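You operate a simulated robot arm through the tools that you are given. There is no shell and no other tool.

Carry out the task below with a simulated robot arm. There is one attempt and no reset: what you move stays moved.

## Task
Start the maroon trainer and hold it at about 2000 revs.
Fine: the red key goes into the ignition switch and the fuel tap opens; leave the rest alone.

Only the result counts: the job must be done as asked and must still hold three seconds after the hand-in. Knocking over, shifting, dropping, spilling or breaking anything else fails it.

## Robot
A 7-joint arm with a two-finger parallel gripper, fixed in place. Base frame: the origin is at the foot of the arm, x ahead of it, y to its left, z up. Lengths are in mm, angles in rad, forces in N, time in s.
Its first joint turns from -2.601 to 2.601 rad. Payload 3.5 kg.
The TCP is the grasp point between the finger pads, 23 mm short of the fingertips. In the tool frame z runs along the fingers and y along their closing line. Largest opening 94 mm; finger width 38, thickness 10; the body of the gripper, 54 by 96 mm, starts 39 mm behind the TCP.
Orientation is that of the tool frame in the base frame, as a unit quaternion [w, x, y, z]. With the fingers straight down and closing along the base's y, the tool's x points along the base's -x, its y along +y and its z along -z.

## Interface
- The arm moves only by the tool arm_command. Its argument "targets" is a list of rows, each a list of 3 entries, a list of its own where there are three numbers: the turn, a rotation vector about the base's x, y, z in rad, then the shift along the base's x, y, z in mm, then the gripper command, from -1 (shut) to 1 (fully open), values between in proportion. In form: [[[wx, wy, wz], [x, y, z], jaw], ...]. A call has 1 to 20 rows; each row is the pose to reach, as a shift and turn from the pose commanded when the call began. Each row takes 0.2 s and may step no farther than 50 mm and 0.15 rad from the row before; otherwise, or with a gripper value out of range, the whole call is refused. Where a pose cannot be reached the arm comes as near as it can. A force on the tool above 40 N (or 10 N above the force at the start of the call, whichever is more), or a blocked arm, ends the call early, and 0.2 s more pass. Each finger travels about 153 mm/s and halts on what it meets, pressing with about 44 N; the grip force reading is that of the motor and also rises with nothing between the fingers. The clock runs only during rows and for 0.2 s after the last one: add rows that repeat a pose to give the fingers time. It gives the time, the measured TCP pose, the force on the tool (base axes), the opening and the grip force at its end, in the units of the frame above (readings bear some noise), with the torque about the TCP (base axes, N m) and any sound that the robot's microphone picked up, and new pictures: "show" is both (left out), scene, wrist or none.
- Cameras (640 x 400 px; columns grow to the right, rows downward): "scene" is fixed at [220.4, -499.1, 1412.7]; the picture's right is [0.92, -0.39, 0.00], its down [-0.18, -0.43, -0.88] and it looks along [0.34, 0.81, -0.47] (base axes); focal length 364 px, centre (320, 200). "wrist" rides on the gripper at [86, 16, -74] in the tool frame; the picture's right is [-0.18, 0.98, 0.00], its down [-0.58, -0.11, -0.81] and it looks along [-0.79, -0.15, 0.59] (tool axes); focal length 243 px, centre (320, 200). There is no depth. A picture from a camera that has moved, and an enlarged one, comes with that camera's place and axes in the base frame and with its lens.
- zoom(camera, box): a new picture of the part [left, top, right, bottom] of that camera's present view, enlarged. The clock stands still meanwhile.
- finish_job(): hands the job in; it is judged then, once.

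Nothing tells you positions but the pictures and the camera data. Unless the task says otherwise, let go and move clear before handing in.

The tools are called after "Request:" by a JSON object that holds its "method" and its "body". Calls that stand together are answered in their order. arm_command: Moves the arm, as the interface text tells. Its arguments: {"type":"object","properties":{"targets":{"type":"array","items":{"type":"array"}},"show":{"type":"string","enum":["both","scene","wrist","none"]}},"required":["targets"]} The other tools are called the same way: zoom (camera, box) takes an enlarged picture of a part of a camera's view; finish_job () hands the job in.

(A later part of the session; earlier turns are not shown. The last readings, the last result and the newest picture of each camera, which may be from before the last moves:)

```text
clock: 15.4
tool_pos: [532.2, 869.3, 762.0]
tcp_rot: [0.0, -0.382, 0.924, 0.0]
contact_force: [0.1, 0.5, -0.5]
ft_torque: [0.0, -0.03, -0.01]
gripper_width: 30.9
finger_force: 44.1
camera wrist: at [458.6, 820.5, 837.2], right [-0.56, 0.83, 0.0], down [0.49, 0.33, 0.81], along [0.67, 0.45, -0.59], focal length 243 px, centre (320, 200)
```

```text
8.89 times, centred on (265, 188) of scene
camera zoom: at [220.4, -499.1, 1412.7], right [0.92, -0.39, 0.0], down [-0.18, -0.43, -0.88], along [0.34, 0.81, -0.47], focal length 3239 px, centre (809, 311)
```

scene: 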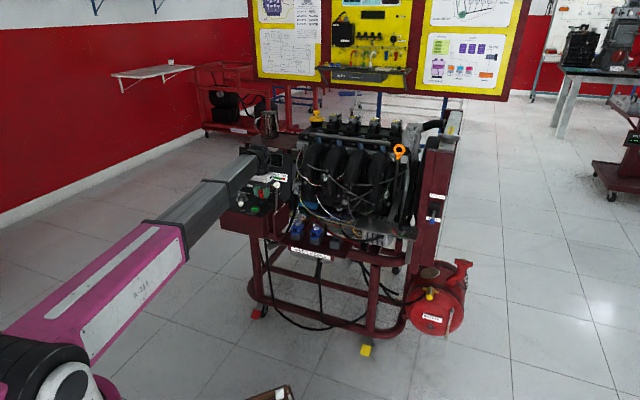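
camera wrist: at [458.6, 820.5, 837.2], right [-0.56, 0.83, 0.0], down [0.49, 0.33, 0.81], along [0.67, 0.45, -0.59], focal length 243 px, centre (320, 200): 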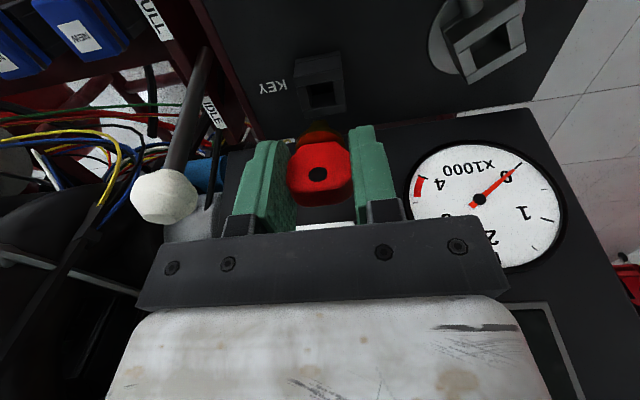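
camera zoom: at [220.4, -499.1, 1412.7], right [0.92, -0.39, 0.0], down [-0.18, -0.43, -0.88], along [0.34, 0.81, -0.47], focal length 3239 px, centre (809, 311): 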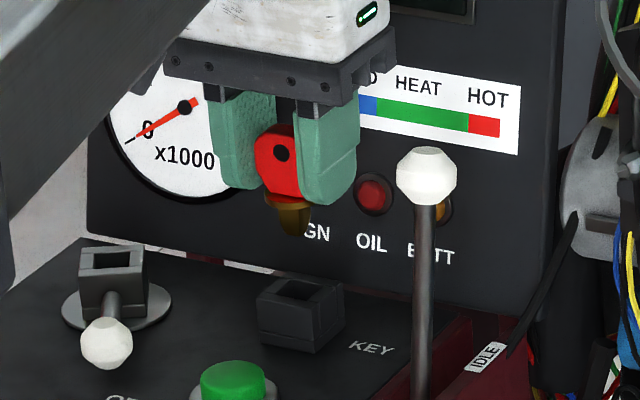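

The key is clear of its holder, showing a short square peg. I'll take zoomed views of the holder opening and the switch socket to get the exact displacement and rotation.

Request:
{"method": "zoom", "body": {"camera": "wrist", "box": [270, 0, 550, 160]}}

Request:
{"method": "zoom", "body": {"camera": "wrist", "box": [420, 0, 540, 90]}}

Request:
{"method": "zoom", "body": {"camera": "wrist", "box": [270, 30, 370, 130]}}

Request:
{"method": "zoom", "body": {"camera": "scene", "box": [235, 185, 275, 215]}}

```text
2.29 times, centred on (410, 80) of wrist
camera zoom: at [458.6, 820.5, 837.2], right [-0.56, 0.83, 0.0], down [0.49, 0.33, 0.81], along [0.67, 0.45, -0.59], focal length 555 px, centre (114, 474)
```

zoom: 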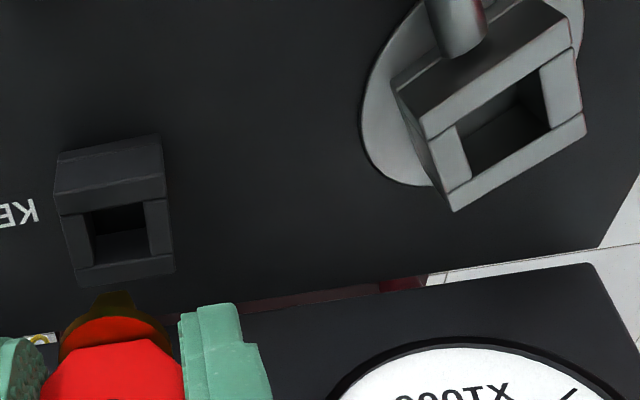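

```text
4.44 times, centred on (480, 45) of wrist
camera zoom: at [458.6, 820.5, 837.2], right [-0.56, 0.83, 0.0], down [0.49, 0.33, 0.81], along [0.67, 0.45, -0.59], focal length 1078 px, centre (-391, 889)
```

zoom: 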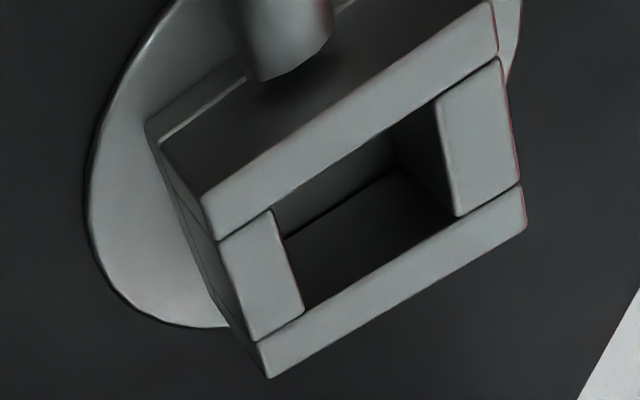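

```text
4.00 times, centred on (320, 80) of wrist
camera zoom: at [458.6, 820.5, 837.2], right [-0.56, 0.83, 0.0], down [0.49, 0.33, 0.81], along [0.67, 0.45, -0.59], focal length 970 px, centre (320, 680)
```

zoom: 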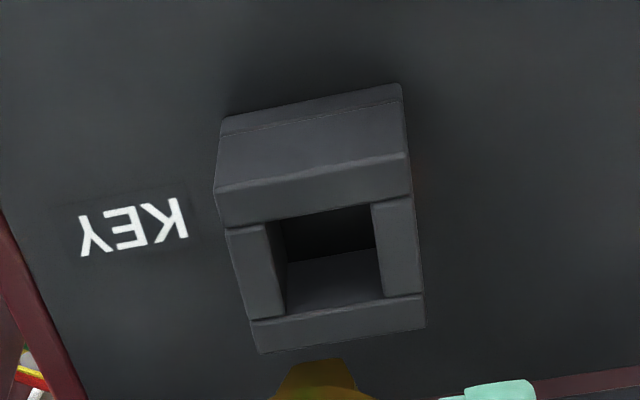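

```text
13.33 times, centred on (255, 200) of scene
camera zoom: at [220.4, -499.1, 1412.7], right [0.92, -0.39, 0.0], down [-0.18, -0.43, -0.88], along [0.34, 0.81, -0.47], focal length 4858 px, centre (1187, 200)
```

zoom: 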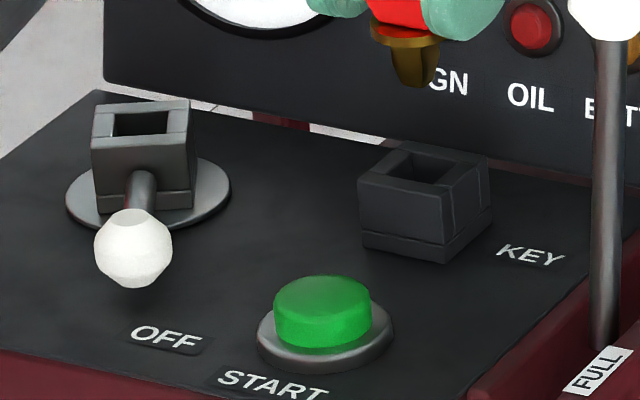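

The holder is centred near (533,872.6) and the switch socket near (454,934), its sides turned 30° from the holder's. I'll carry the key over the switch with a +30° turn.

Request:
{"method": "arm_command", "body": {"targets": [[[0, 0, 0.105], [-15.4, 12.5, 0], -1], [[0, 0, 0.21], [-30.8, 25, 0], -1], [[0, 0, 0.314], [-46.2, 37.5, 0], -1], [[0, 0, 0.419], [-61.6, 50, 0], -1], [[0, 0, 0.5236], [-76.9, 62.6, 0], -1], [[0, 0, 0.5236], [-76.9, 62.6, 0], -1]]}}

Request:
{"method": "zoom", "body": {"camera": "wrist", "box": [220, 60, 440, 240]}}

Request:
{"method": "zoom", "body": {"camera": "scene", "box": [225, 165, 285, 210]}}

```text
clock: 16.8
tool_pos: [453.1, 932.9, 761.3]
tcp_rot: [0.0, -0.609, 0.794, 0.001]
contact_force: [0.3, 0.8, -0.5]
ft_torque: [0.0, -0.01, -0.01]
gripper_width: 30.8
finger_force: 43.9
camera wrist: at [415.7, 853.2, 836.9], right [-0.9, 0.43, 0.0], down [0.26, 0.53, 0.81], along [0.35, 0.73, -0.59], focal length 243 px, centre (320, 200)
```

scene: 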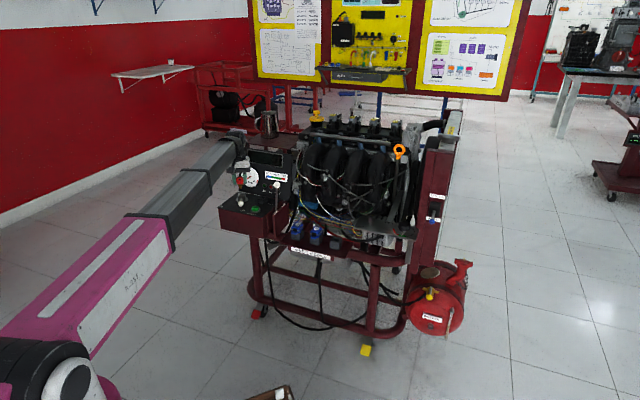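
wrist: 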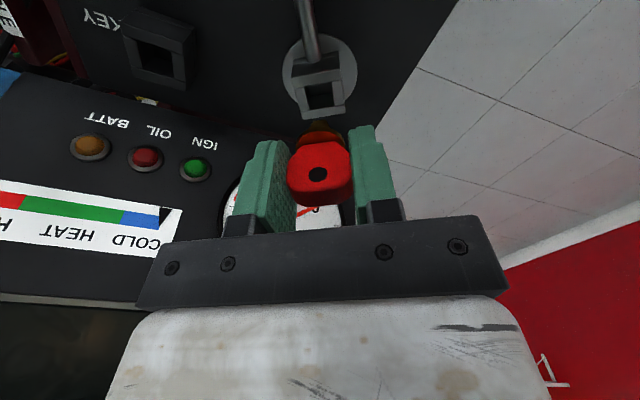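

```text
2.22 times, centred on (330, 150) of wrist
camera zoom: at [415.7, 853.2, 836.9], right [-0.9, 0.43, 0.0], down [0.26, 0.53, 0.81], along [0.35, 0.73, -0.59], focal length 539 px, centre (298, 311)
```

zoom: 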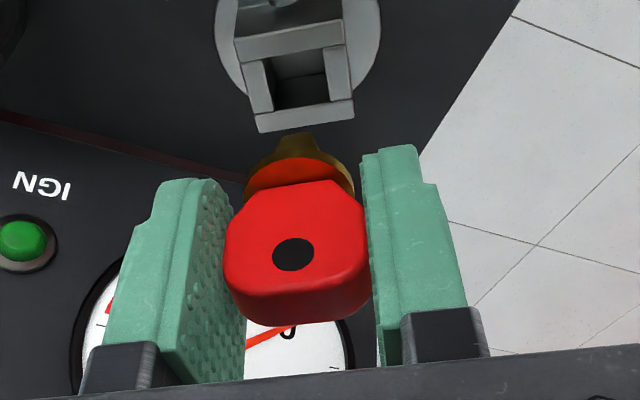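

```text
8.89 times, centred on (255, 188) of scene
camera zoom: at [220.4, -499.1, 1412.7], right [0.92, -0.39, 0.0], down [-0.18, -0.43, -0.88], along [0.34, 0.81, -0.47], focal length 3239 px, centre (898, 311)
```

zoom: 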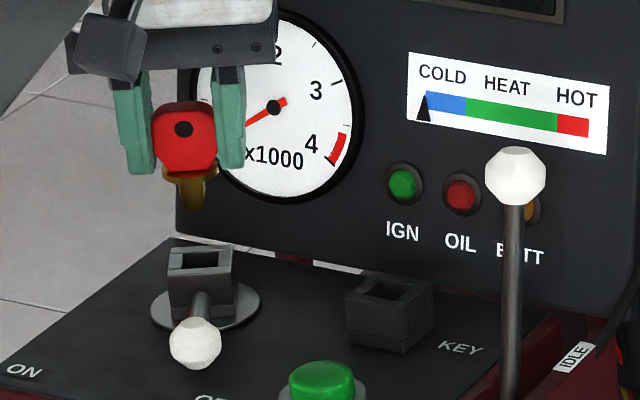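

The key is over the socket, about 1 mm off the alignment it had over the holder. I'll correct that and descend to just above the socket for a check.

Request:
{"method": "arm_command", "body": {"targets": [[[0, 0, 0], [0.8, -1.5, -8], -1], [[0, 0, 0], [0.8, -1.5, -16], -1], [[0, 0, 0], [0.8, -1.5, -20], -1], [[0, 0, 0], [0.8, -1.5, -20], -1]], "show": "wrist"}}

Request:
{"method": "zoom", "body": {"camera": "wrist", "box": [250, 60, 400, 200]}}

Request:
{"method": "zoom", "body": {"camera": "scene", "box": [225, 170, 265, 200]}}

```text
clock: 17.8
tool_pos: [455.0, 930.5, 741.7]
tcp_rot: [0.0, -0.608, 0.794, 0.0]
contact_force: [0.3, 0.7, 0.0]
ft_torque: [-0.02, 0.02, 0.0]
gripper_width: 30.8
finger_force: 43.9
camera wrist: at [416.5, 851.9, 817.0], right [-0.9, 0.43, 0.0], down [0.26, 0.53, 0.81], along [0.35, 0.73, -0.59], focal length 243 px, centre (320, 200)
```

wrist: 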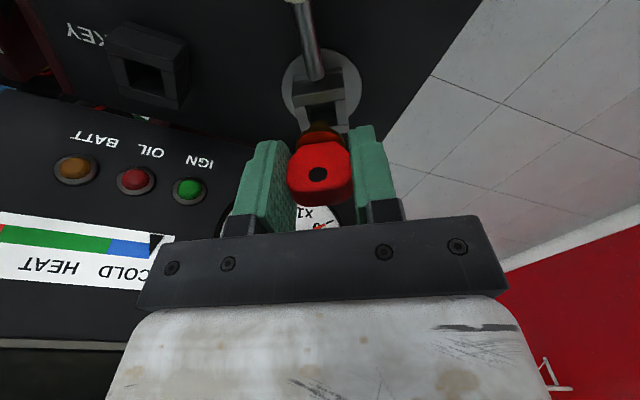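

```text
2.86 times, centred on (325, 130) of wrist
camera zoom: at [416.5, 851.9, 817.0], right [-0.9, 0.43, 0.0], down [0.26, 0.53, 0.81], along [0.35, 0.73, -0.59], focal length 693 px, centre (306, 400)
```

zoom: 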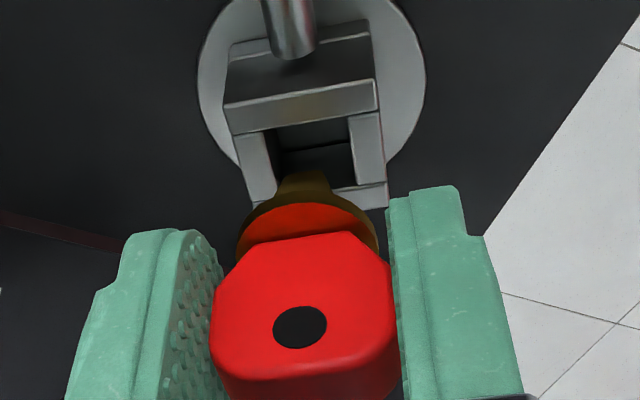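

```text
13.33 times, centred on (245, 185) of scene
camera zoom: at [220.4, -499.1, 1412.7], right [0.92, -0.39, 0.0], down [-0.18, -0.43, -0.88], along [0.34, 0.81, -0.47], focal length 4858 px, centre (1320, 400)
```

zoom: 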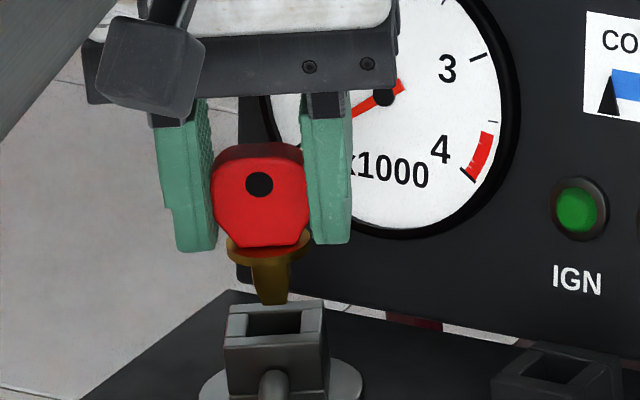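

The peg hangs right over the opening. I'll lower it in small steps.

Request:
{"method": "arm_command", "body": {"targets": [[[0, 0, 0], [0, 0, -3], -1], [[0, 0, 0], [0, 0, -6], -1], [[0, 0, 0], [0, 0, -9], -1], [[0, 0, 0], [0, 0, -12], -1], [[0, 0, 0], [0, 0, -14], -1], [[0, 0, 0], [0, 0, -14], -1]], "show": "wrist"}}

Request:
{"method": "zoom", "body": {"camera": "wrist", "box": [250, 60, 400, 200]}}

Request:
{"method": "zoom", "body": {"camera": "scene", "box": [225, 170, 265, 200]}}

```text
clock: 19.2
tool_pos: [454.7, 930.2, 727.7]
tcp_rot: [0.0, -0.609, 0.793, 0.0]
contact_force: [0.0, 0.2, 0.4]
ft_torque: [0.02, 0.02, 0.0]
gripper_width: 30.9
finger_force: 44.0
camera wrist: at [416.4, 851.8, 803.4], right [-0.9, 0.43, 0.0], down [0.26, 0.53, 0.81], along [0.35, 0.73, -0.59], focal length 243 px, centre (320, 200)
```

wrist: 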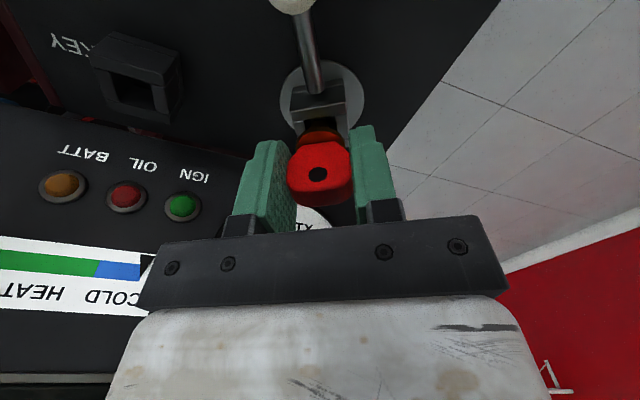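

```text
2.86 times, centred on (325, 130) of wrist
camera zoom: at [416.4, 851.8, 803.4], right [-0.9, 0.43, 0.0], down [0.26, 0.53, 0.81], along [0.35, 0.73, -0.59], focal length 693 px, centre (306, 400)
```

zoom: 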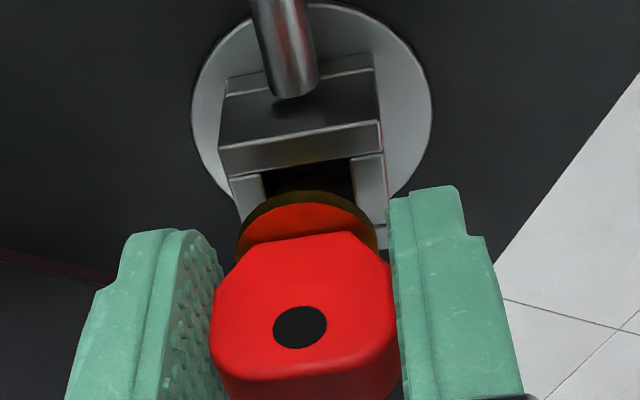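

```text
13.33 times, centred on (245, 185) of scene
camera zoom: at [220.4, -499.1, 1412.7], right [0.92, -0.39, 0.0], down [-0.18, -0.43, -0.88], along [0.34, 0.81, -0.47], focal length 4858 px, centre (1320, 400)
```

zoom: 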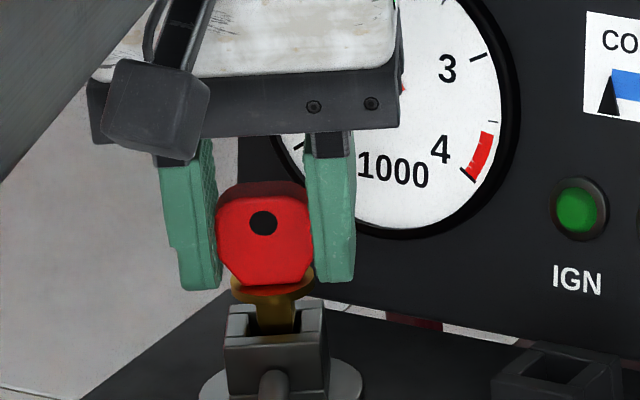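

Request:
{"method": "arm_command", "body": {"targets": [[[0, 0, 0], [0, 0, -2], -1], [[0, 0, 0], [0, 0, -4], -1], [[0, 0, 0], [0, 0, -6], -1], [[0, 0, 0], [0, 0, -8], -1], [[0, 0, 0], [0, 0, -8], -1]], "show": "wrist"}}

Request:
{"method": "zoom", "body": {"camera": "wrist", "box": [250, 60, 400, 200]}}

Request:
{"method": "zoom", "body": {"camera": "scene", "box": [225, 170, 265, 200]}}

```text
clock: 20.4
tool_pos: [455.9, 931.1, 719.7]
tcp_rot: [-0.001, -0.608, 0.794, 0.0]
contact_force: [-0.2, -0.8, -1.3]
ft_torque: [0.02, -0.03, 0.01]
gripper_width: 30.8
finger_force: 43.7
camera wrist: at [416.7, 852.0, 795.4], right [-0.9, 0.43, 0.0], down [0.26, 0.53, 0.81], along [0.35, 0.73, -0.59], focal length 243 px, centre (320, 200)
```

wrist: 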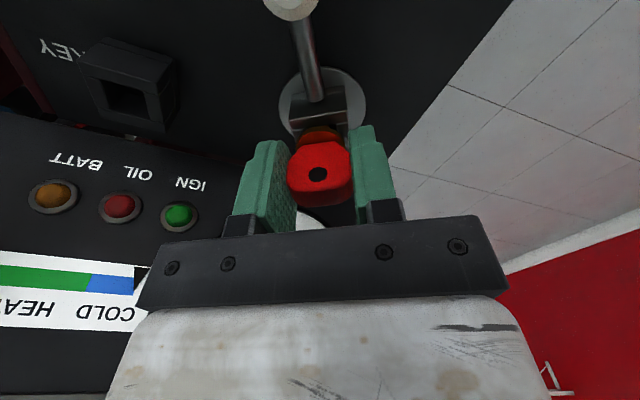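

```text
2.86 times, centred on (325, 130) of wrist
camera zoom: at [416.7, 852.0, 795.4], right [-0.9, 0.43, 0.0], down [0.26, 0.53, 0.81], along [0.35, 0.73, -0.59], focal length 693 px, centre (306, 400)
```

zoom: 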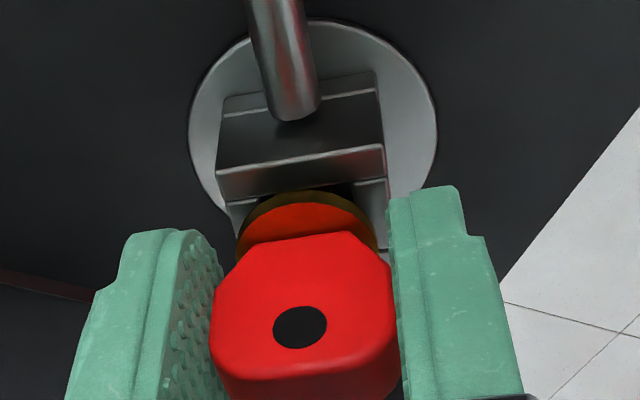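

```text
13.33 times, centred on (245, 185) of scene
camera zoom: at [220.4, -499.1, 1412.7], right [0.92, -0.39, 0.0], down [-0.18, -0.43, -0.88], along [0.34, 0.81, -0.47], focal length 4858 px, centre (1320, 400)
```

zoom: 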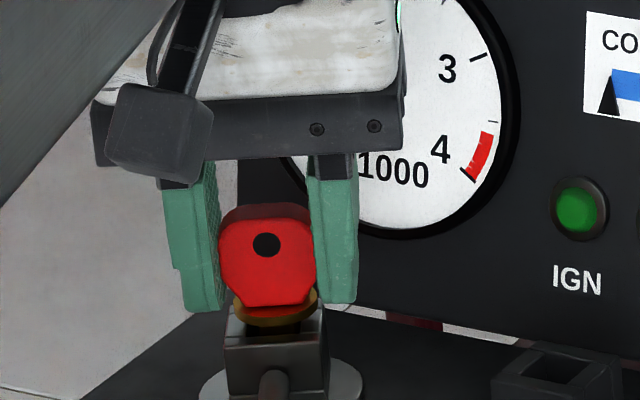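

Request:
{"method": "arm_command", "body": {"targets": [[[0, 0, 0], [0, 0, -1], -1], [[0, 0, 0], [0, 0, -2], -1], [[0, 0, 0], [0, 0, -3], -1], [[0, 0, 0], [0, 0, -3], -1]], "show": "none"}}

Request:
{"method": "zoom", "body": {"camera": "wrist", "box": [250, 60, 400, 200]}}

Request:
{"method": "zoom", "body": {"camera": "scene", "box": [225, 170, 265, 200]}}

```text
clock: 21.4
tool_pos: [454.9, 930.8, 717.5]
tcp_rot: [0.0, -0.608, 0.794, 0.0]
contact_force: [-0.4, -0.4, -0.3]
ft_torque: [-0.01, 0.01, -0.02]
gripper_width: 30.5
finger_force: 43.9
```

```text
2.86 times, centred on (325, 130) of wrist
camera zoom: at [416.7, 851.9, 792.5], right [-0.9, 0.43, 0.0], down [0.26, 0.53, 0.81], along [0.35, 0.73, -0.59], focal length 693 px, centre (306, 400)
```

zoom: 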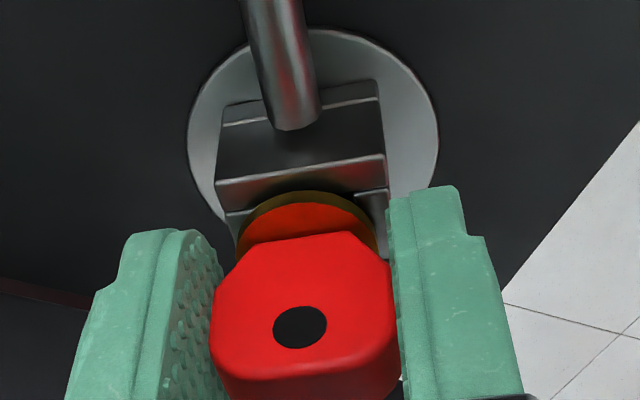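

```text
13.33 times, centred on (245, 185) of scene
camera zoom: at [220.4, -499.1, 1412.7], right [0.92, -0.39, 0.0], down [-0.18, -0.43, -0.88], along [0.34, 0.81, -0.47], focal length 4858 px, centre (1320, 400)
```

zoom: 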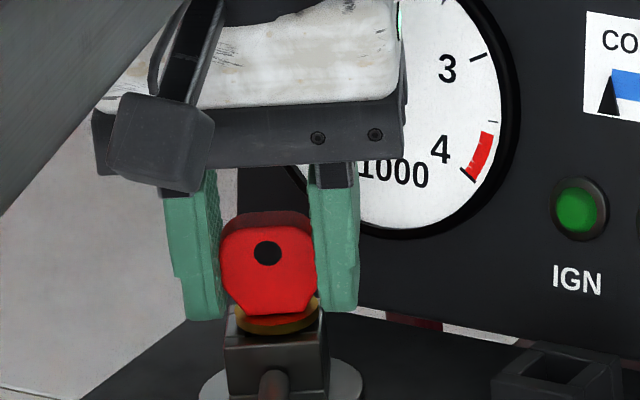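

Request:
{"method": "arm_command", "body": {"targets": [[[0, 0, 0], [0, 0, -0.7], -1], [[0, 0, 0], [0, 0, -1.4], -1], [[0, 0, 0], [0, 0, -2], -1], [[0, 0, 0], [0, 0, -2], -1]], "show": "none"}}

Request:
{"method": "zoom", "body": {"camera": "scene", "box": [225, 170, 265, 200]}}

```text
clock: 22.4
tool_pos: [455.4, 931.8, 715.9]
tcp_rot: [0.001, -0.608, 0.794, 0.001]
contact_force: [0.8, 1.0, 11.0]
ft_torque: [0.06, -0.1, -0.01]
gripper_width: 30.8
finger_force: 44.0
```

```text
13.33 times, centred on (245, 185) of scene
camera zoom: at [220.4, -499.1, 1412.7], right [0.92, -0.39, 0.0], down [-0.18, -0.43, -0.88], along [0.34, 0.81, -0.47], focal length 4858 px, centre (1320, 400)
```

zoom: 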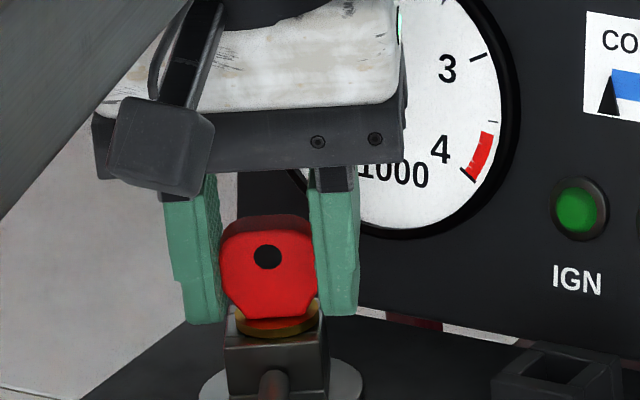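

The force shows about 11 N, so the key is seated in the switch. I'll ease off slightly and start turning the key clockwise toward ON, watching the torque.

Request:
{"method": "arm_command", "body": {"targets": [[[0, 0, 0], [0, 0, 0.8], -1], [[0, 0, -0.09], [-0.15, 0.05, 0.8], -1], [[0, 0, -0.18], [-0.3, 0.12, 0.8], -1], [[0, 0, -0.262], [-0.48, 0.2, 0.8], -1], [[0, 0, -0.262], [-0.48, 0.2, 0.8], -1]], "show": "wrist"}}

Request:
{"method": "zoom", "body": {"camera": "scene", "box": [220, 175, 270, 215]}}

Request:
{"method": "zoom", "body": {"camera": "wrist", "box": [250, 60, 400, 200]}}

```text
clock: 23.6
tool_pos: [454.3, 931.4, 715.7]
tcp_rot: [0.001, -0.499, 0.867, 0.0]
contact_force: [0.9, -0.2, 3.6]
ft_torque: [-0.02, 0.05, 0.0]
gripper_width: 30.8
finger_force: 44.3
camera wrist: at [396.4, 864.8, 791.2], right [-0.76, 0.65, 0.0], down [0.39, 0.45, 0.81], along [0.53, 0.61, -0.59], focal length 243 px, centre (320, 200)
```

wrist: 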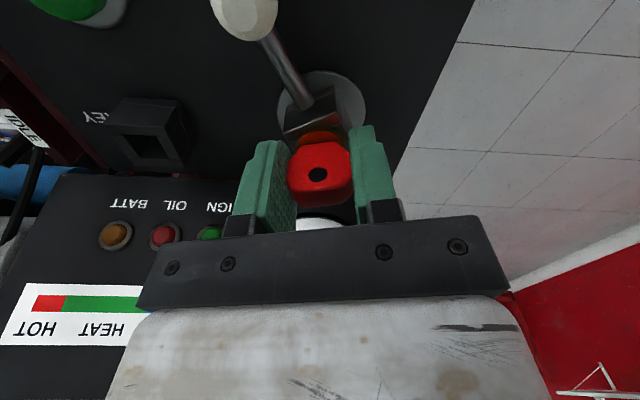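

```text
10.00 times, centred on (245, 195) of scene
camera zoom: at [220.4, -499.1, 1412.7], right [0.92, -0.39, 0.0], down [-0.18, -0.43, -0.88], along [0.34, 0.81, -0.47], focal length 3644 px, centre (1070, 250)
```

zoom: 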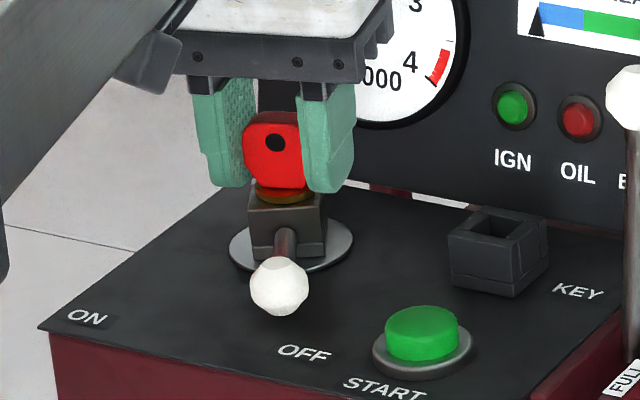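

```text
2.86 times, centred on (325, 130) of wrist
camera zoom: at [396.4, 864.8, 791.2], right [-0.76, 0.65, 0.0], down [0.39, 0.45, 0.81], along [0.53, 0.61, -0.59], focal length 693 px, centre (306, 400)
```

zoom: 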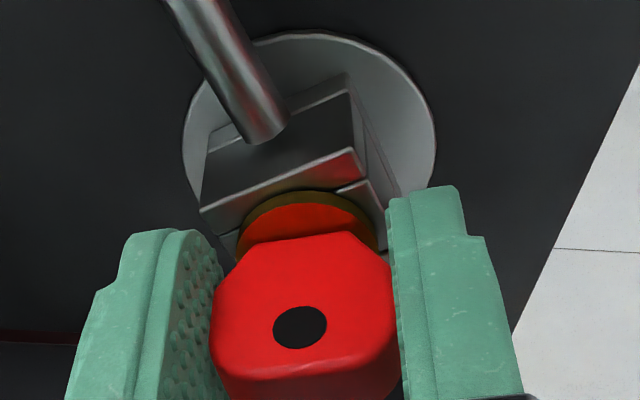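

The switch body did not turn with the key: the key's round peg spins freely, so the lever does the switching. I'll turn the key back to its aligned position, press it lightly home, release and rise.

Request:
{"method": "arm_command", "body": {"targets": [[[0, 0, 0.09], [0.15, -0.05, 0], -1], [[0, 0, 0.18], [0.3, -0.12, 0], -1], [[0, 0, 0.262], [0.48, -0.2, -0.5], -1], [[0, 0, 0.262], [0.48, -0.2, -0.5], -1]], "show": "none"}}

Request:
{"method": "zoom", "body": {"camera": "wrist", "box": [250, 60, 400, 200]}}

```text
clock: 24.6
tool_pos: [454.8, 931.0, 715.5]
tcp_rot: [0.0, -0.608, 0.794, 0.0]
contact_force: [-0.9, 1.7, 7.0]
ft_torque: [0.08, -0.04, -0.01]
gripper_width: 30.6
finger_force: 44.3
```

```text
2.86 times, centred on (325, 130) of wrist
camera zoom: at [416.6, 851.7, 791.1], right [-0.9, 0.43, 0.0], down [0.26, 0.53, 0.81], along [0.35, 0.73, -0.59], focal length 693 px, centre (306, 400)
```

zoom: 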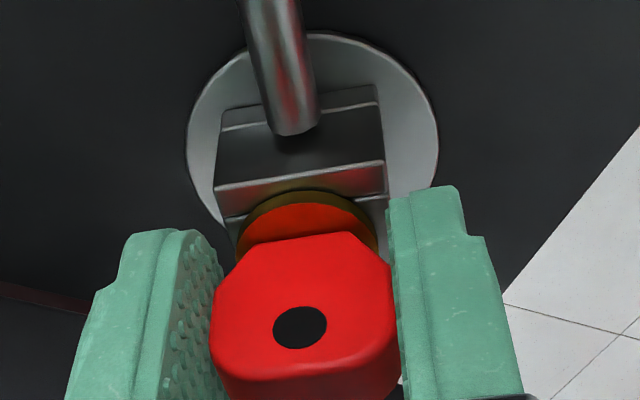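

Aligned again and seated with about 7 N. Releasing now and rising straight up.

Request:
{"method": "arm_command", "body": {"targets": [[[0, 0, 0], [0, 0, 0], -0.2], [[0, 0, 0], [0, 0, 0], 0.2], [[0, 0, 0], [0, 0, 0], 0.3], [[0, 0, 0], [0, 0, 10], 0.3], [[0, 0, 0], [0, 0, 25], 0.3], [[0, 0, 0], [0, 0, 45], 0.3], [[0, 0, 0], [0, 0, 65], 0.3], [[0, 0, 0], [0, 0, 65], 0.3]]}}

Request:
{"method": "zoom", "body": {"camera": "wrist", "box": [230, 20, 410, 160]}}

Request:
{"method": "zoom", "body": {"camera": "scene", "box": [220, 175, 270, 215]}}

```text
clock: 26.4
tool_pos: [454.0, 932.0, 779.2]
tcp_rot: [0.0, -0.608, 0.794, 0.0]
contact_force: [0.2, -0.2, -0.6]
ft_torque: [0.02, 0.0, 0.0]
gripper_width: 61.1
finger_force: 0.0
camera wrist: at [417.0, 851.7, 855.2], right [-0.9, 0.43, 0.0], down [0.26, 0.53, 0.81], along [0.35, 0.73, -0.59], focal length 243 px, centre (320, 200)
```

scene: 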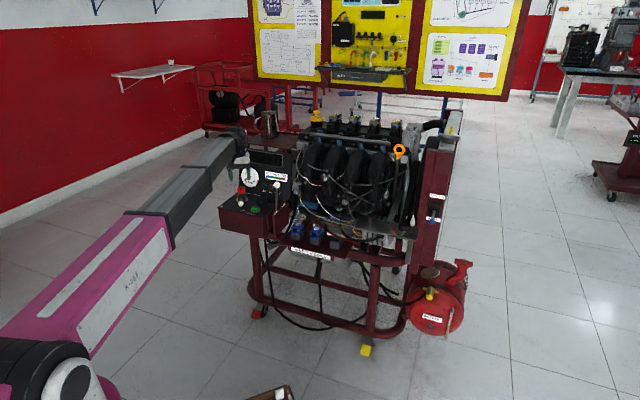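
wrist: 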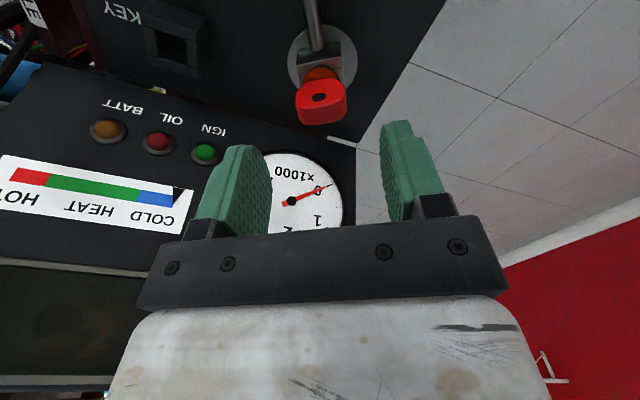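

```text
2.86 times, centred on (320, 90) of wrist
camera zoom: at [417.0, 851.7, 855.2], right [-0.9, 0.43, 0.0], down [0.26, 0.53, 0.81], along [0.35, 0.73, -0.59], focal length 693 px, centre (320, 514)
```

zoom: 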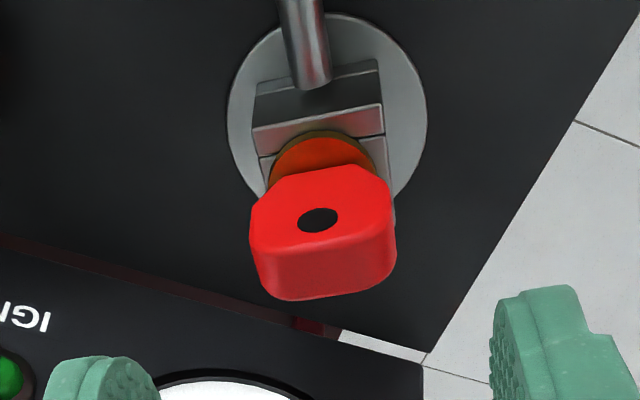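

```text
10.00 times, centred on (245, 195) of scene
camera zoom: at [220.4, -499.1, 1412.7], right [0.92, -0.39, 0.0], down [-0.18, -0.43, -0.88], along [0.34, 0.81, -0.47], focal length 3644 px, centre (1070, 250)
```

zoom: 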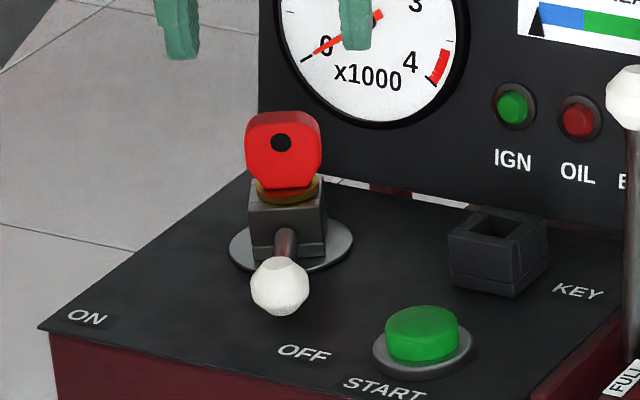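

The key is now standing in the ignition switch. The lever's white knob is near (435,870,677), with a diameter of about 26 mm. I'll move above it with the jaws open 44 mm so they straddle it.

Request:
{"method": "arm_command", "body": {"targets": [[[0, 0, 0], [-9, -30, 0], -0.06], [[0, 0, 0], [-19, -60.9, 0], -0.06], [[0, 0, 0], [-19, -60.9, -20], -0.06], [[0, 0, 0], [-19, -60.9, -40], -0.06], [[0, 0, 0], [-19, -60.9, -40], -0.06]]}}

Request:
{"method": "zoom", "body": {"camera": "wrist", "box": [220, 20, 440, 200]}}

Request:
{"method": "zoom", "body": {"camera": "scene", "box": [220, 175, 270, 215]}}

```text
clock: 27.6
tool_pos: [436.1, 869.6, 738.7]
tcp_rot: [0.0, -0.608, 0.794, 0.0]
contact_force: [0.2, 0.5, 0.3]
ft_torque: [-0.01, -0.01, -0.04]
gripper_width: 44.1
finger_force: 0.0
camera wrist: at [397.8, 791.1, 815.0], right [-0.9, 0.43, 0.0], down [0.26, 0.53, 0.81], along [0.35, 0.73, -0.59], focal length 243 px, centre (320, 200)
```

scene: 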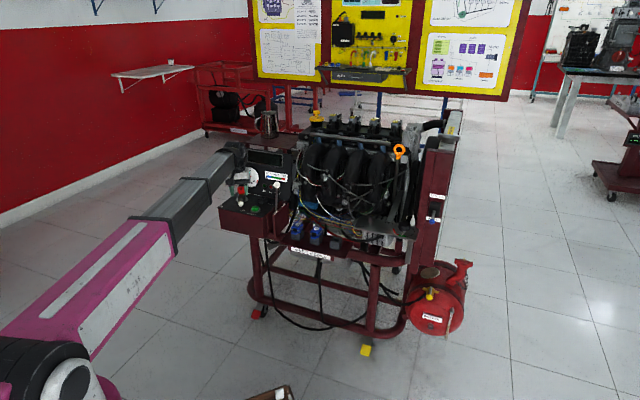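
wrist: 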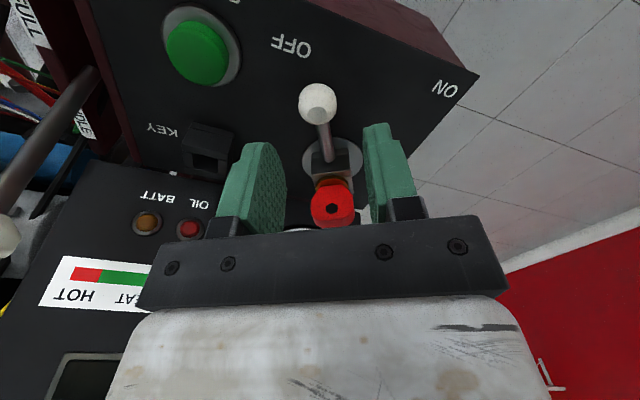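

```text
2.22 times, centred on (330, 110) of wrist
camera zoom: at [397.8, 791.1, 815.0], right [-0.9, 0.43, 0.0], down [0.26, 0.53, 0.81], along [0.35, 0.73, -0.59], focal length 539 px, centre (298, 400)
```

zoom: 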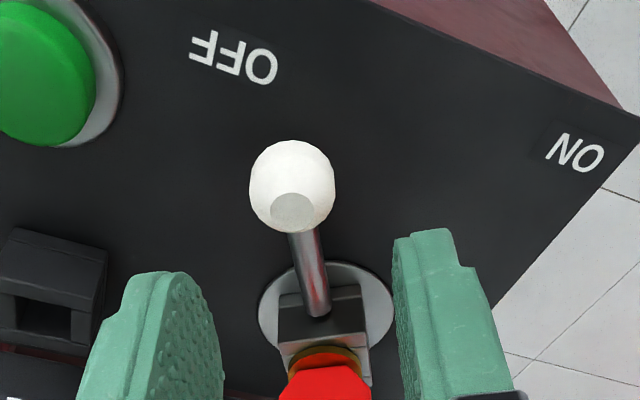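

```text
10.00 times, centred on (245, 195) of scene
camera zoom: at [220.4, -499.1, 1412.7], right [0.92, -0.39, 0.0], down [-0.18, -0.43, -0.88], along [0.34, 0.81, -0.47], focal length 3644 px, centre (1070, 250)
```

zoom: 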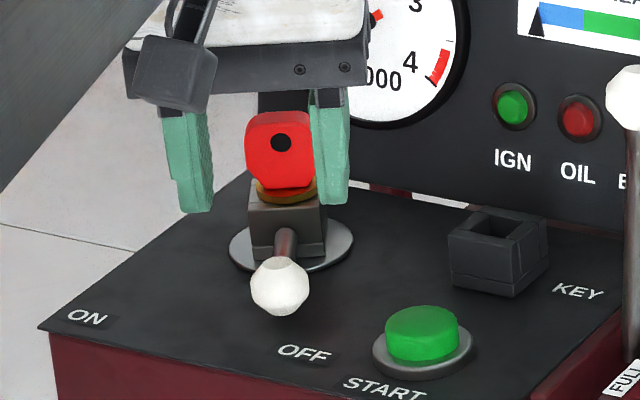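

The knob is centred between the jaws. Lowering to straddle it.

Request:
{"method": "arm_command", "body": {"targets": [[[0, 0, 0], [0, -1, -15], -0.06], [[0, 0, 0], [0, -1, -30], -0.06], [[0, 0, 0], [0, -1, -40], -0.06], [[0, 0, 0], [0, -1, -46], -0.06], [[0, 0, 0], [0, -1, -46], -0.06]], "show": "wrist"}}

Request:
{"method": "zoom", "body": {"camera": "scene", "box": [220, 175, 270, 215]}}

```text
clock: 28.8
tool_pos: [435.4, 868.6, 694.3]
tcp_rot: [0.0, -0.608, 0.794, 0.0]
contact_force: [0.4, -0.5, -0.1]
ft_torque: [0.01, -0.02, -0.02]
gripper_width: 44.2
finger_force: 0.0
camera wrist: at [397.6, 789.6, 769.2], right [-0.9, 0.43, 0.0], down [0.26, 0.53, 0.81], along [0.35, 0.73, -0.59], focal length 243 px, centre (320, 200)
```

wrist: 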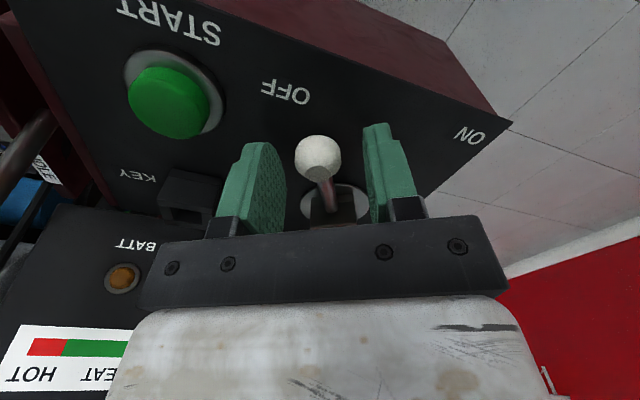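

```text
10.00 times, centred on (245, 195) of scene
camera zoom: at [220.4, -499.1, 1412.7], right [0.92, -0.39, 0.0], down [-0.18, -0.43, -0.88], along [0.34, 0.81, -0.47], focal length 3644 px, centre (1070, 250)
```

zoom: 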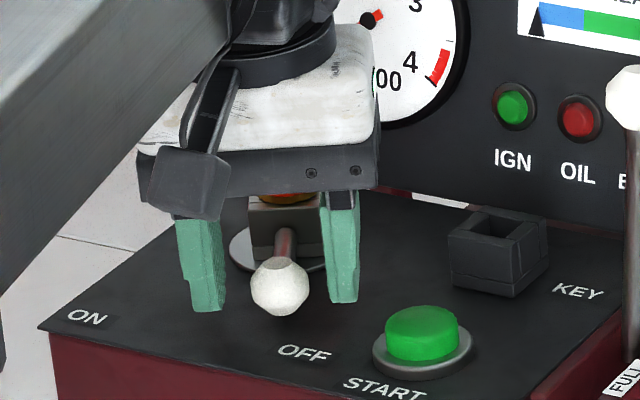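

Request:
{"method": "arm_command", "body": {"targets": [[[0, 0, 0], [0, 0, 0], -0.42], [[0, 0, 0], [0, 0, 0], -0.42], [[0, 0, -0.1309], [-8.35, 3.02, 0], -0.42], [[0, 0, -0.2618], [-16.25, 7.08, 0], -0.42], [[0, 0, -0.3927], [-23.55, 12.15, 0], -0.42], [[0, 0, -0.3927], [-23.55, 12.15, 0], -0.42]], "show": "wrist"}}

Request:
{"method": "zoom", "body": {"camera": "scene", "box": [220, 175, 270, 215]}}

```text
clock: 30.2
tool_pos: [412.0, 881.2, 693.9]
tcp_rot: [0.0, -0.441, 0.898, 0.0]
contact_force: [0.2, -0.2, 0.4]
ft_torque: [-0.02, -0.04, 0.01]
gripper_width: 27.3
finger_force: 0.1
camera wrist: at [346.2, 823.0, 769.3], right [-0.66, 0.75, 0.0], down [0.44, 0.39, 0.81], along [0.6, 0.54, -0.59], focal length 243 px, centre (320, 200)
```

wrist: 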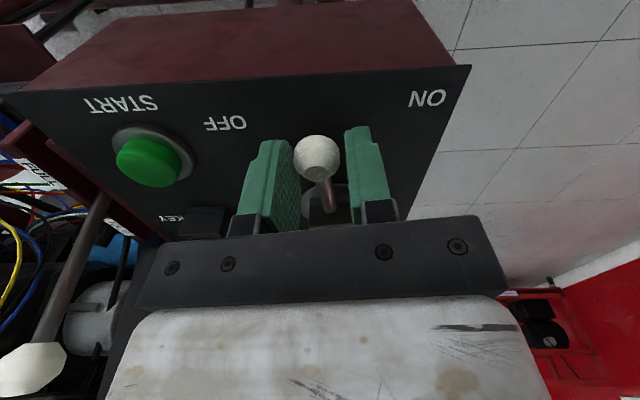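

```text
10.00 times, centred on (245, 195) of scene
camera zoom: at [220.4, -499.1, 1412.7], right [0.92, -0.39, 0.0], down [-0.18, -0.43, -0.88], along [0.34, 0.81, -0.47], focal length 3644 px, centre (1070, 250)
```

zoom: 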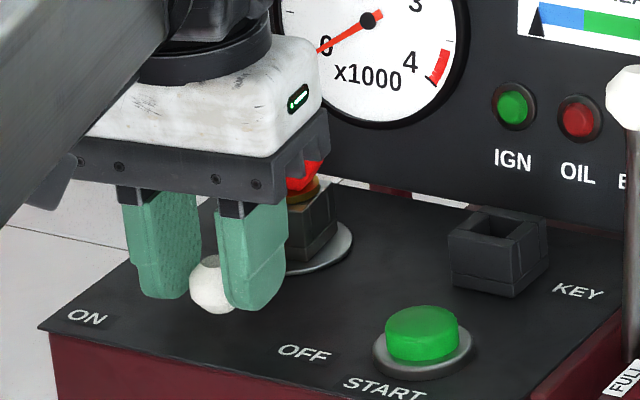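

The lever is turning with the socket and the key, at almost no load. I'll carry on to ON.

Request:
{"method": "arm_command", "body": {"targets": [[[0, 0, -0.1309], [-6.58, 5.97, 0], -0.42], [[0, 0, -0.2618], [-12.32, 12.74, 0], -0.42], [[0, 0, -0.3927], [-17.12, 20.2, 0], -0.42], [[0, 0, -0.5236], [-20.92, 28.24, 0], -0.42], [[0, 0, -0.6545], [-23.63, 36.7, 0], -0.42], [[0, 0, -0.6545], [-23.63, 36.7, 0], -0.42]]}}

Request:
{"method": "zoom", "body": {"camera": "scene", "box": [220, 165, 300, 215]}}

```text
clock: 31.6
tool_pos: [389.4, 917.6, 694.6]
tcp_rot: [0.0, -0.128, 0.992, 0.0]
contact_force: [1.9, -4.0, -0.6]
ft_torque: [-0.04, -0.04, 0.02]
gripper_width: 29.2
finger_force: 2.1
camera wrist: at [301.0, 911.5, 769.7], right [-0.07, 1.0, 0.0], down [0.59, 0.04, 0.81], along [0.8, 0.06, -0.59], focal length 243 px, centre (320, 200)
```

scene: 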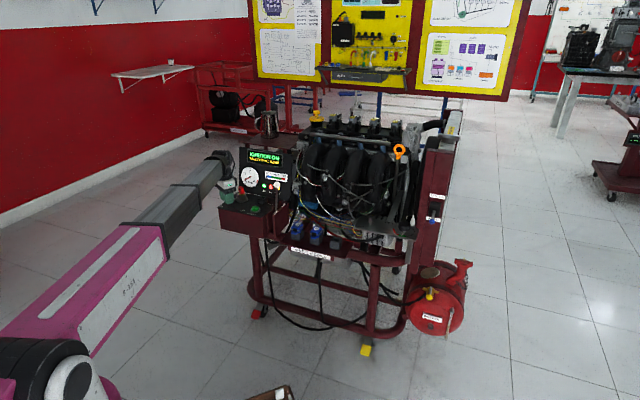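
wrist: 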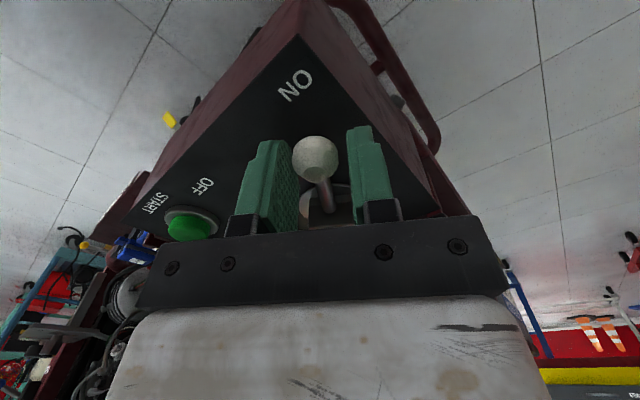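

```text
8.00 times, centred on (260, 190) of scene
camera zoom: at [220.4, -499.1, 1412.7], right [0.92, -0.39, 0.0], down [-0.18, -0.43, -0.88], along [0.34, 0.81, -0.47], focal length 2915 px, centre (800, 280)
```

zoom: 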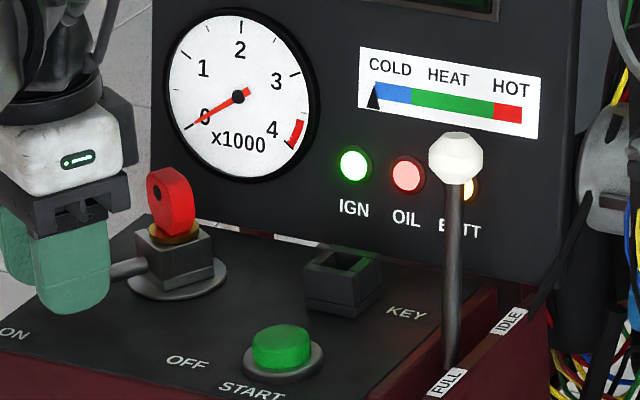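

Ignition is on: the lights are lit and the display is awake. I'll read the display.

Request:
{"method": "zoom", "body": {"camera": "scene", "box": [240, 145, 290, 172]}}

```text
12.80 times, centred on (265, 158) of scene
camera zoom: at [220.4, -499.1, 1412.7], right [0.92, -0.39, 0.0], down [-0.18, -0.43, -0.88], along [0.34, 0.81, -0.47], focal length 4664 px, centre (1024, 731)
```

zoom: 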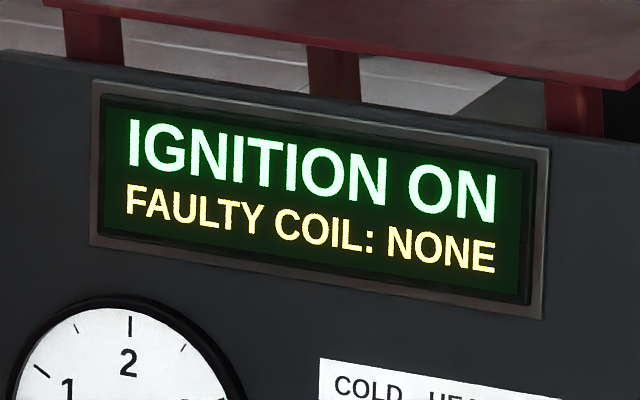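

The display reads "IGNITION ON – FAULTY COIL: NONE". I'll let go of the lever, rise and back away from the console, then travel along the front toward the tank.

Request:
{"method": "arm_command", "body": {"targets": [[[0, 0, 0], [0, 0, 0], -0.06], [[0, 0, 0], [0, 0, 0], -0.06], [[0, 0, 0], [0, 0, 30], -0.06], [[0, 0, 0], [0, 0, 65], -0.06], [[0, 0, 0], [0, 0, 106], -0.06], [[0, 0, 0], [-5, -40, 130], -0.06], [[0, 0, 0], [-10, -85, 150], -0.06], [[0, 0, 0], [-10, -130, 165], -0.06], [[0, 0, 0], [-10, -175, 180], -0.06], [[0, 0, 0], [-10, -200, 200], -0.06], [[0, 0, 0], [-10, -200, 200], -0.06]]}}

Request:
{"method": "zoom", "body": {"camera": "scene", "box": [220, 145, 300, 215]}}

```text
clock: 34.0
tool_pos: [378.5, 717.4, 893.0]
tcp_rot: [0.0, -0.13, 0.992, 0.0]
contact_force: [0.6, 0.0, 0.5]
ft_torque: [0.03, 0.0, 0.0]
gripper_width: 44.1
finger_force: 0.1
camera wrist: at [290.9, 710.8, 969.5], right [-0.07, 1.0, 0.0], down [0.59, 0.04, 0.81], along [0.8, 0.06, -0.59], focal length 243 px, centre (320, 200)
```

scene: 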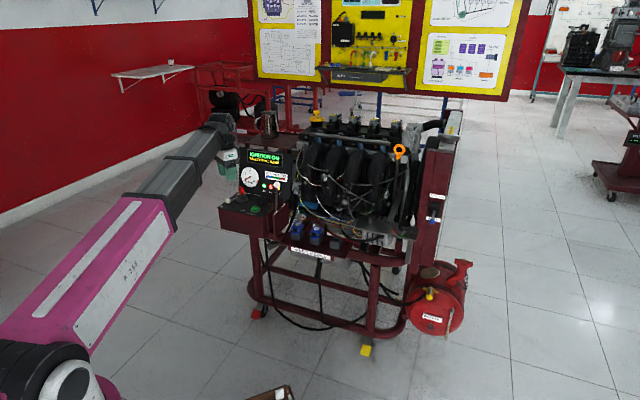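
wrist: 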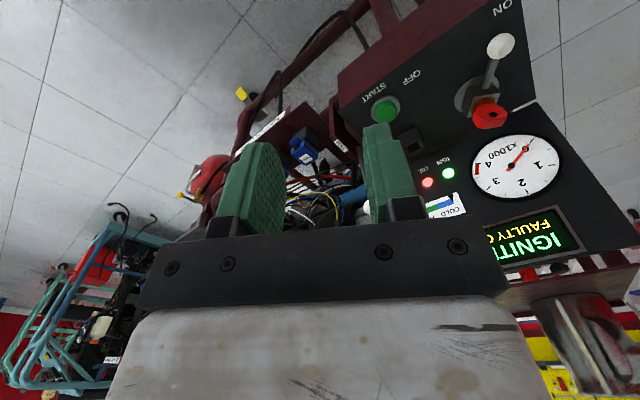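

```text
5.71 times, centred on (260, 180) of scene
camera zoom: at [220.4, -499.1, 1412.7], right [0.92, -0.39, 0.0], down [-0.18, -0.43, -0.88], along [0.34, 0.81, -0.47], focal length 2082 px, centre (663, 314)
```

zoom: 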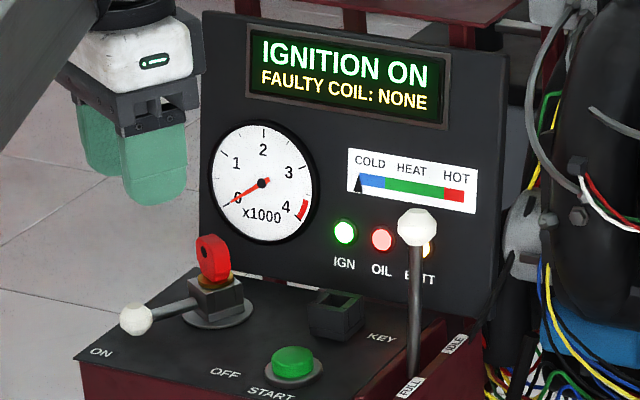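

Request:
{"method": "arm_command", "body": {"targets": [[[0, 0, 0.03], [33, -34, 5], -0.06], [[0, 0, 0.06], [66, -68, 10], -0.06], [[0, 0, 0.09], [99, -102, 15], -0.06], [[0, 0, 0.12], [132, -136, 20], -0.06], [[0, 0, 0.15], [166, -172, 25], -0.06], [[0, 0, 0.18], [197, -203, 22], -0.06], [[0, 0, 0.21], [229, -235, 18], -0.06], [[0, 0, 0.24], [261, -267, 14], -0.06], [[0, 0, 0.27], [292, -298, 10], -0.06], [[0, 0, 0.3], [321, -327, 6], -0.06], [[0, 0, 0.3], [321, -327, 6], -0.06]]}}

```text
clock: 36.4
tool_pos: [699.5, 389.0, 900.1]
tcp_rot: [0.0, -0.277, 0.961, -0.001]
contact_force: [0.6, 0.5, -0.3]
ft_torque: [0.02, 0.0, -0.01]
gripper_width: 44.1
finger_force: 0.0
camera wrist: at [618.5, 357.2, 975.7], right [-0.37, 0.93, 0.0], down [0.55, 0.22, 0.81], along [0.75, 0.29, -0.59], focal length 243 px, centre (320, 200)
```

scene: 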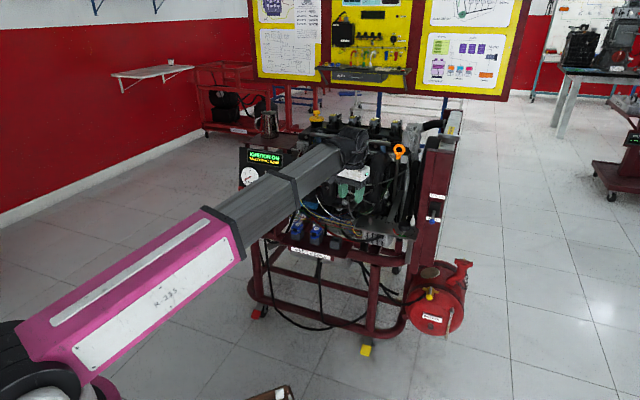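
wrist: 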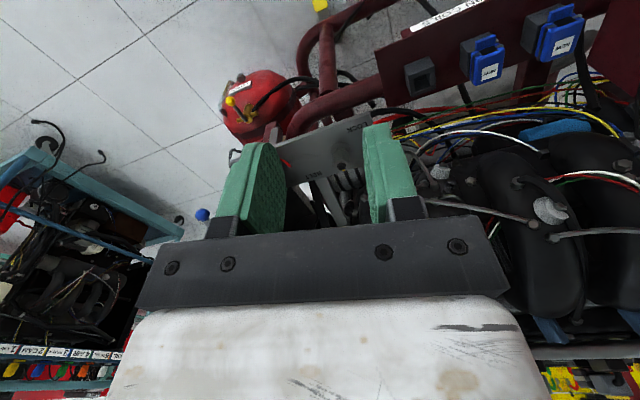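

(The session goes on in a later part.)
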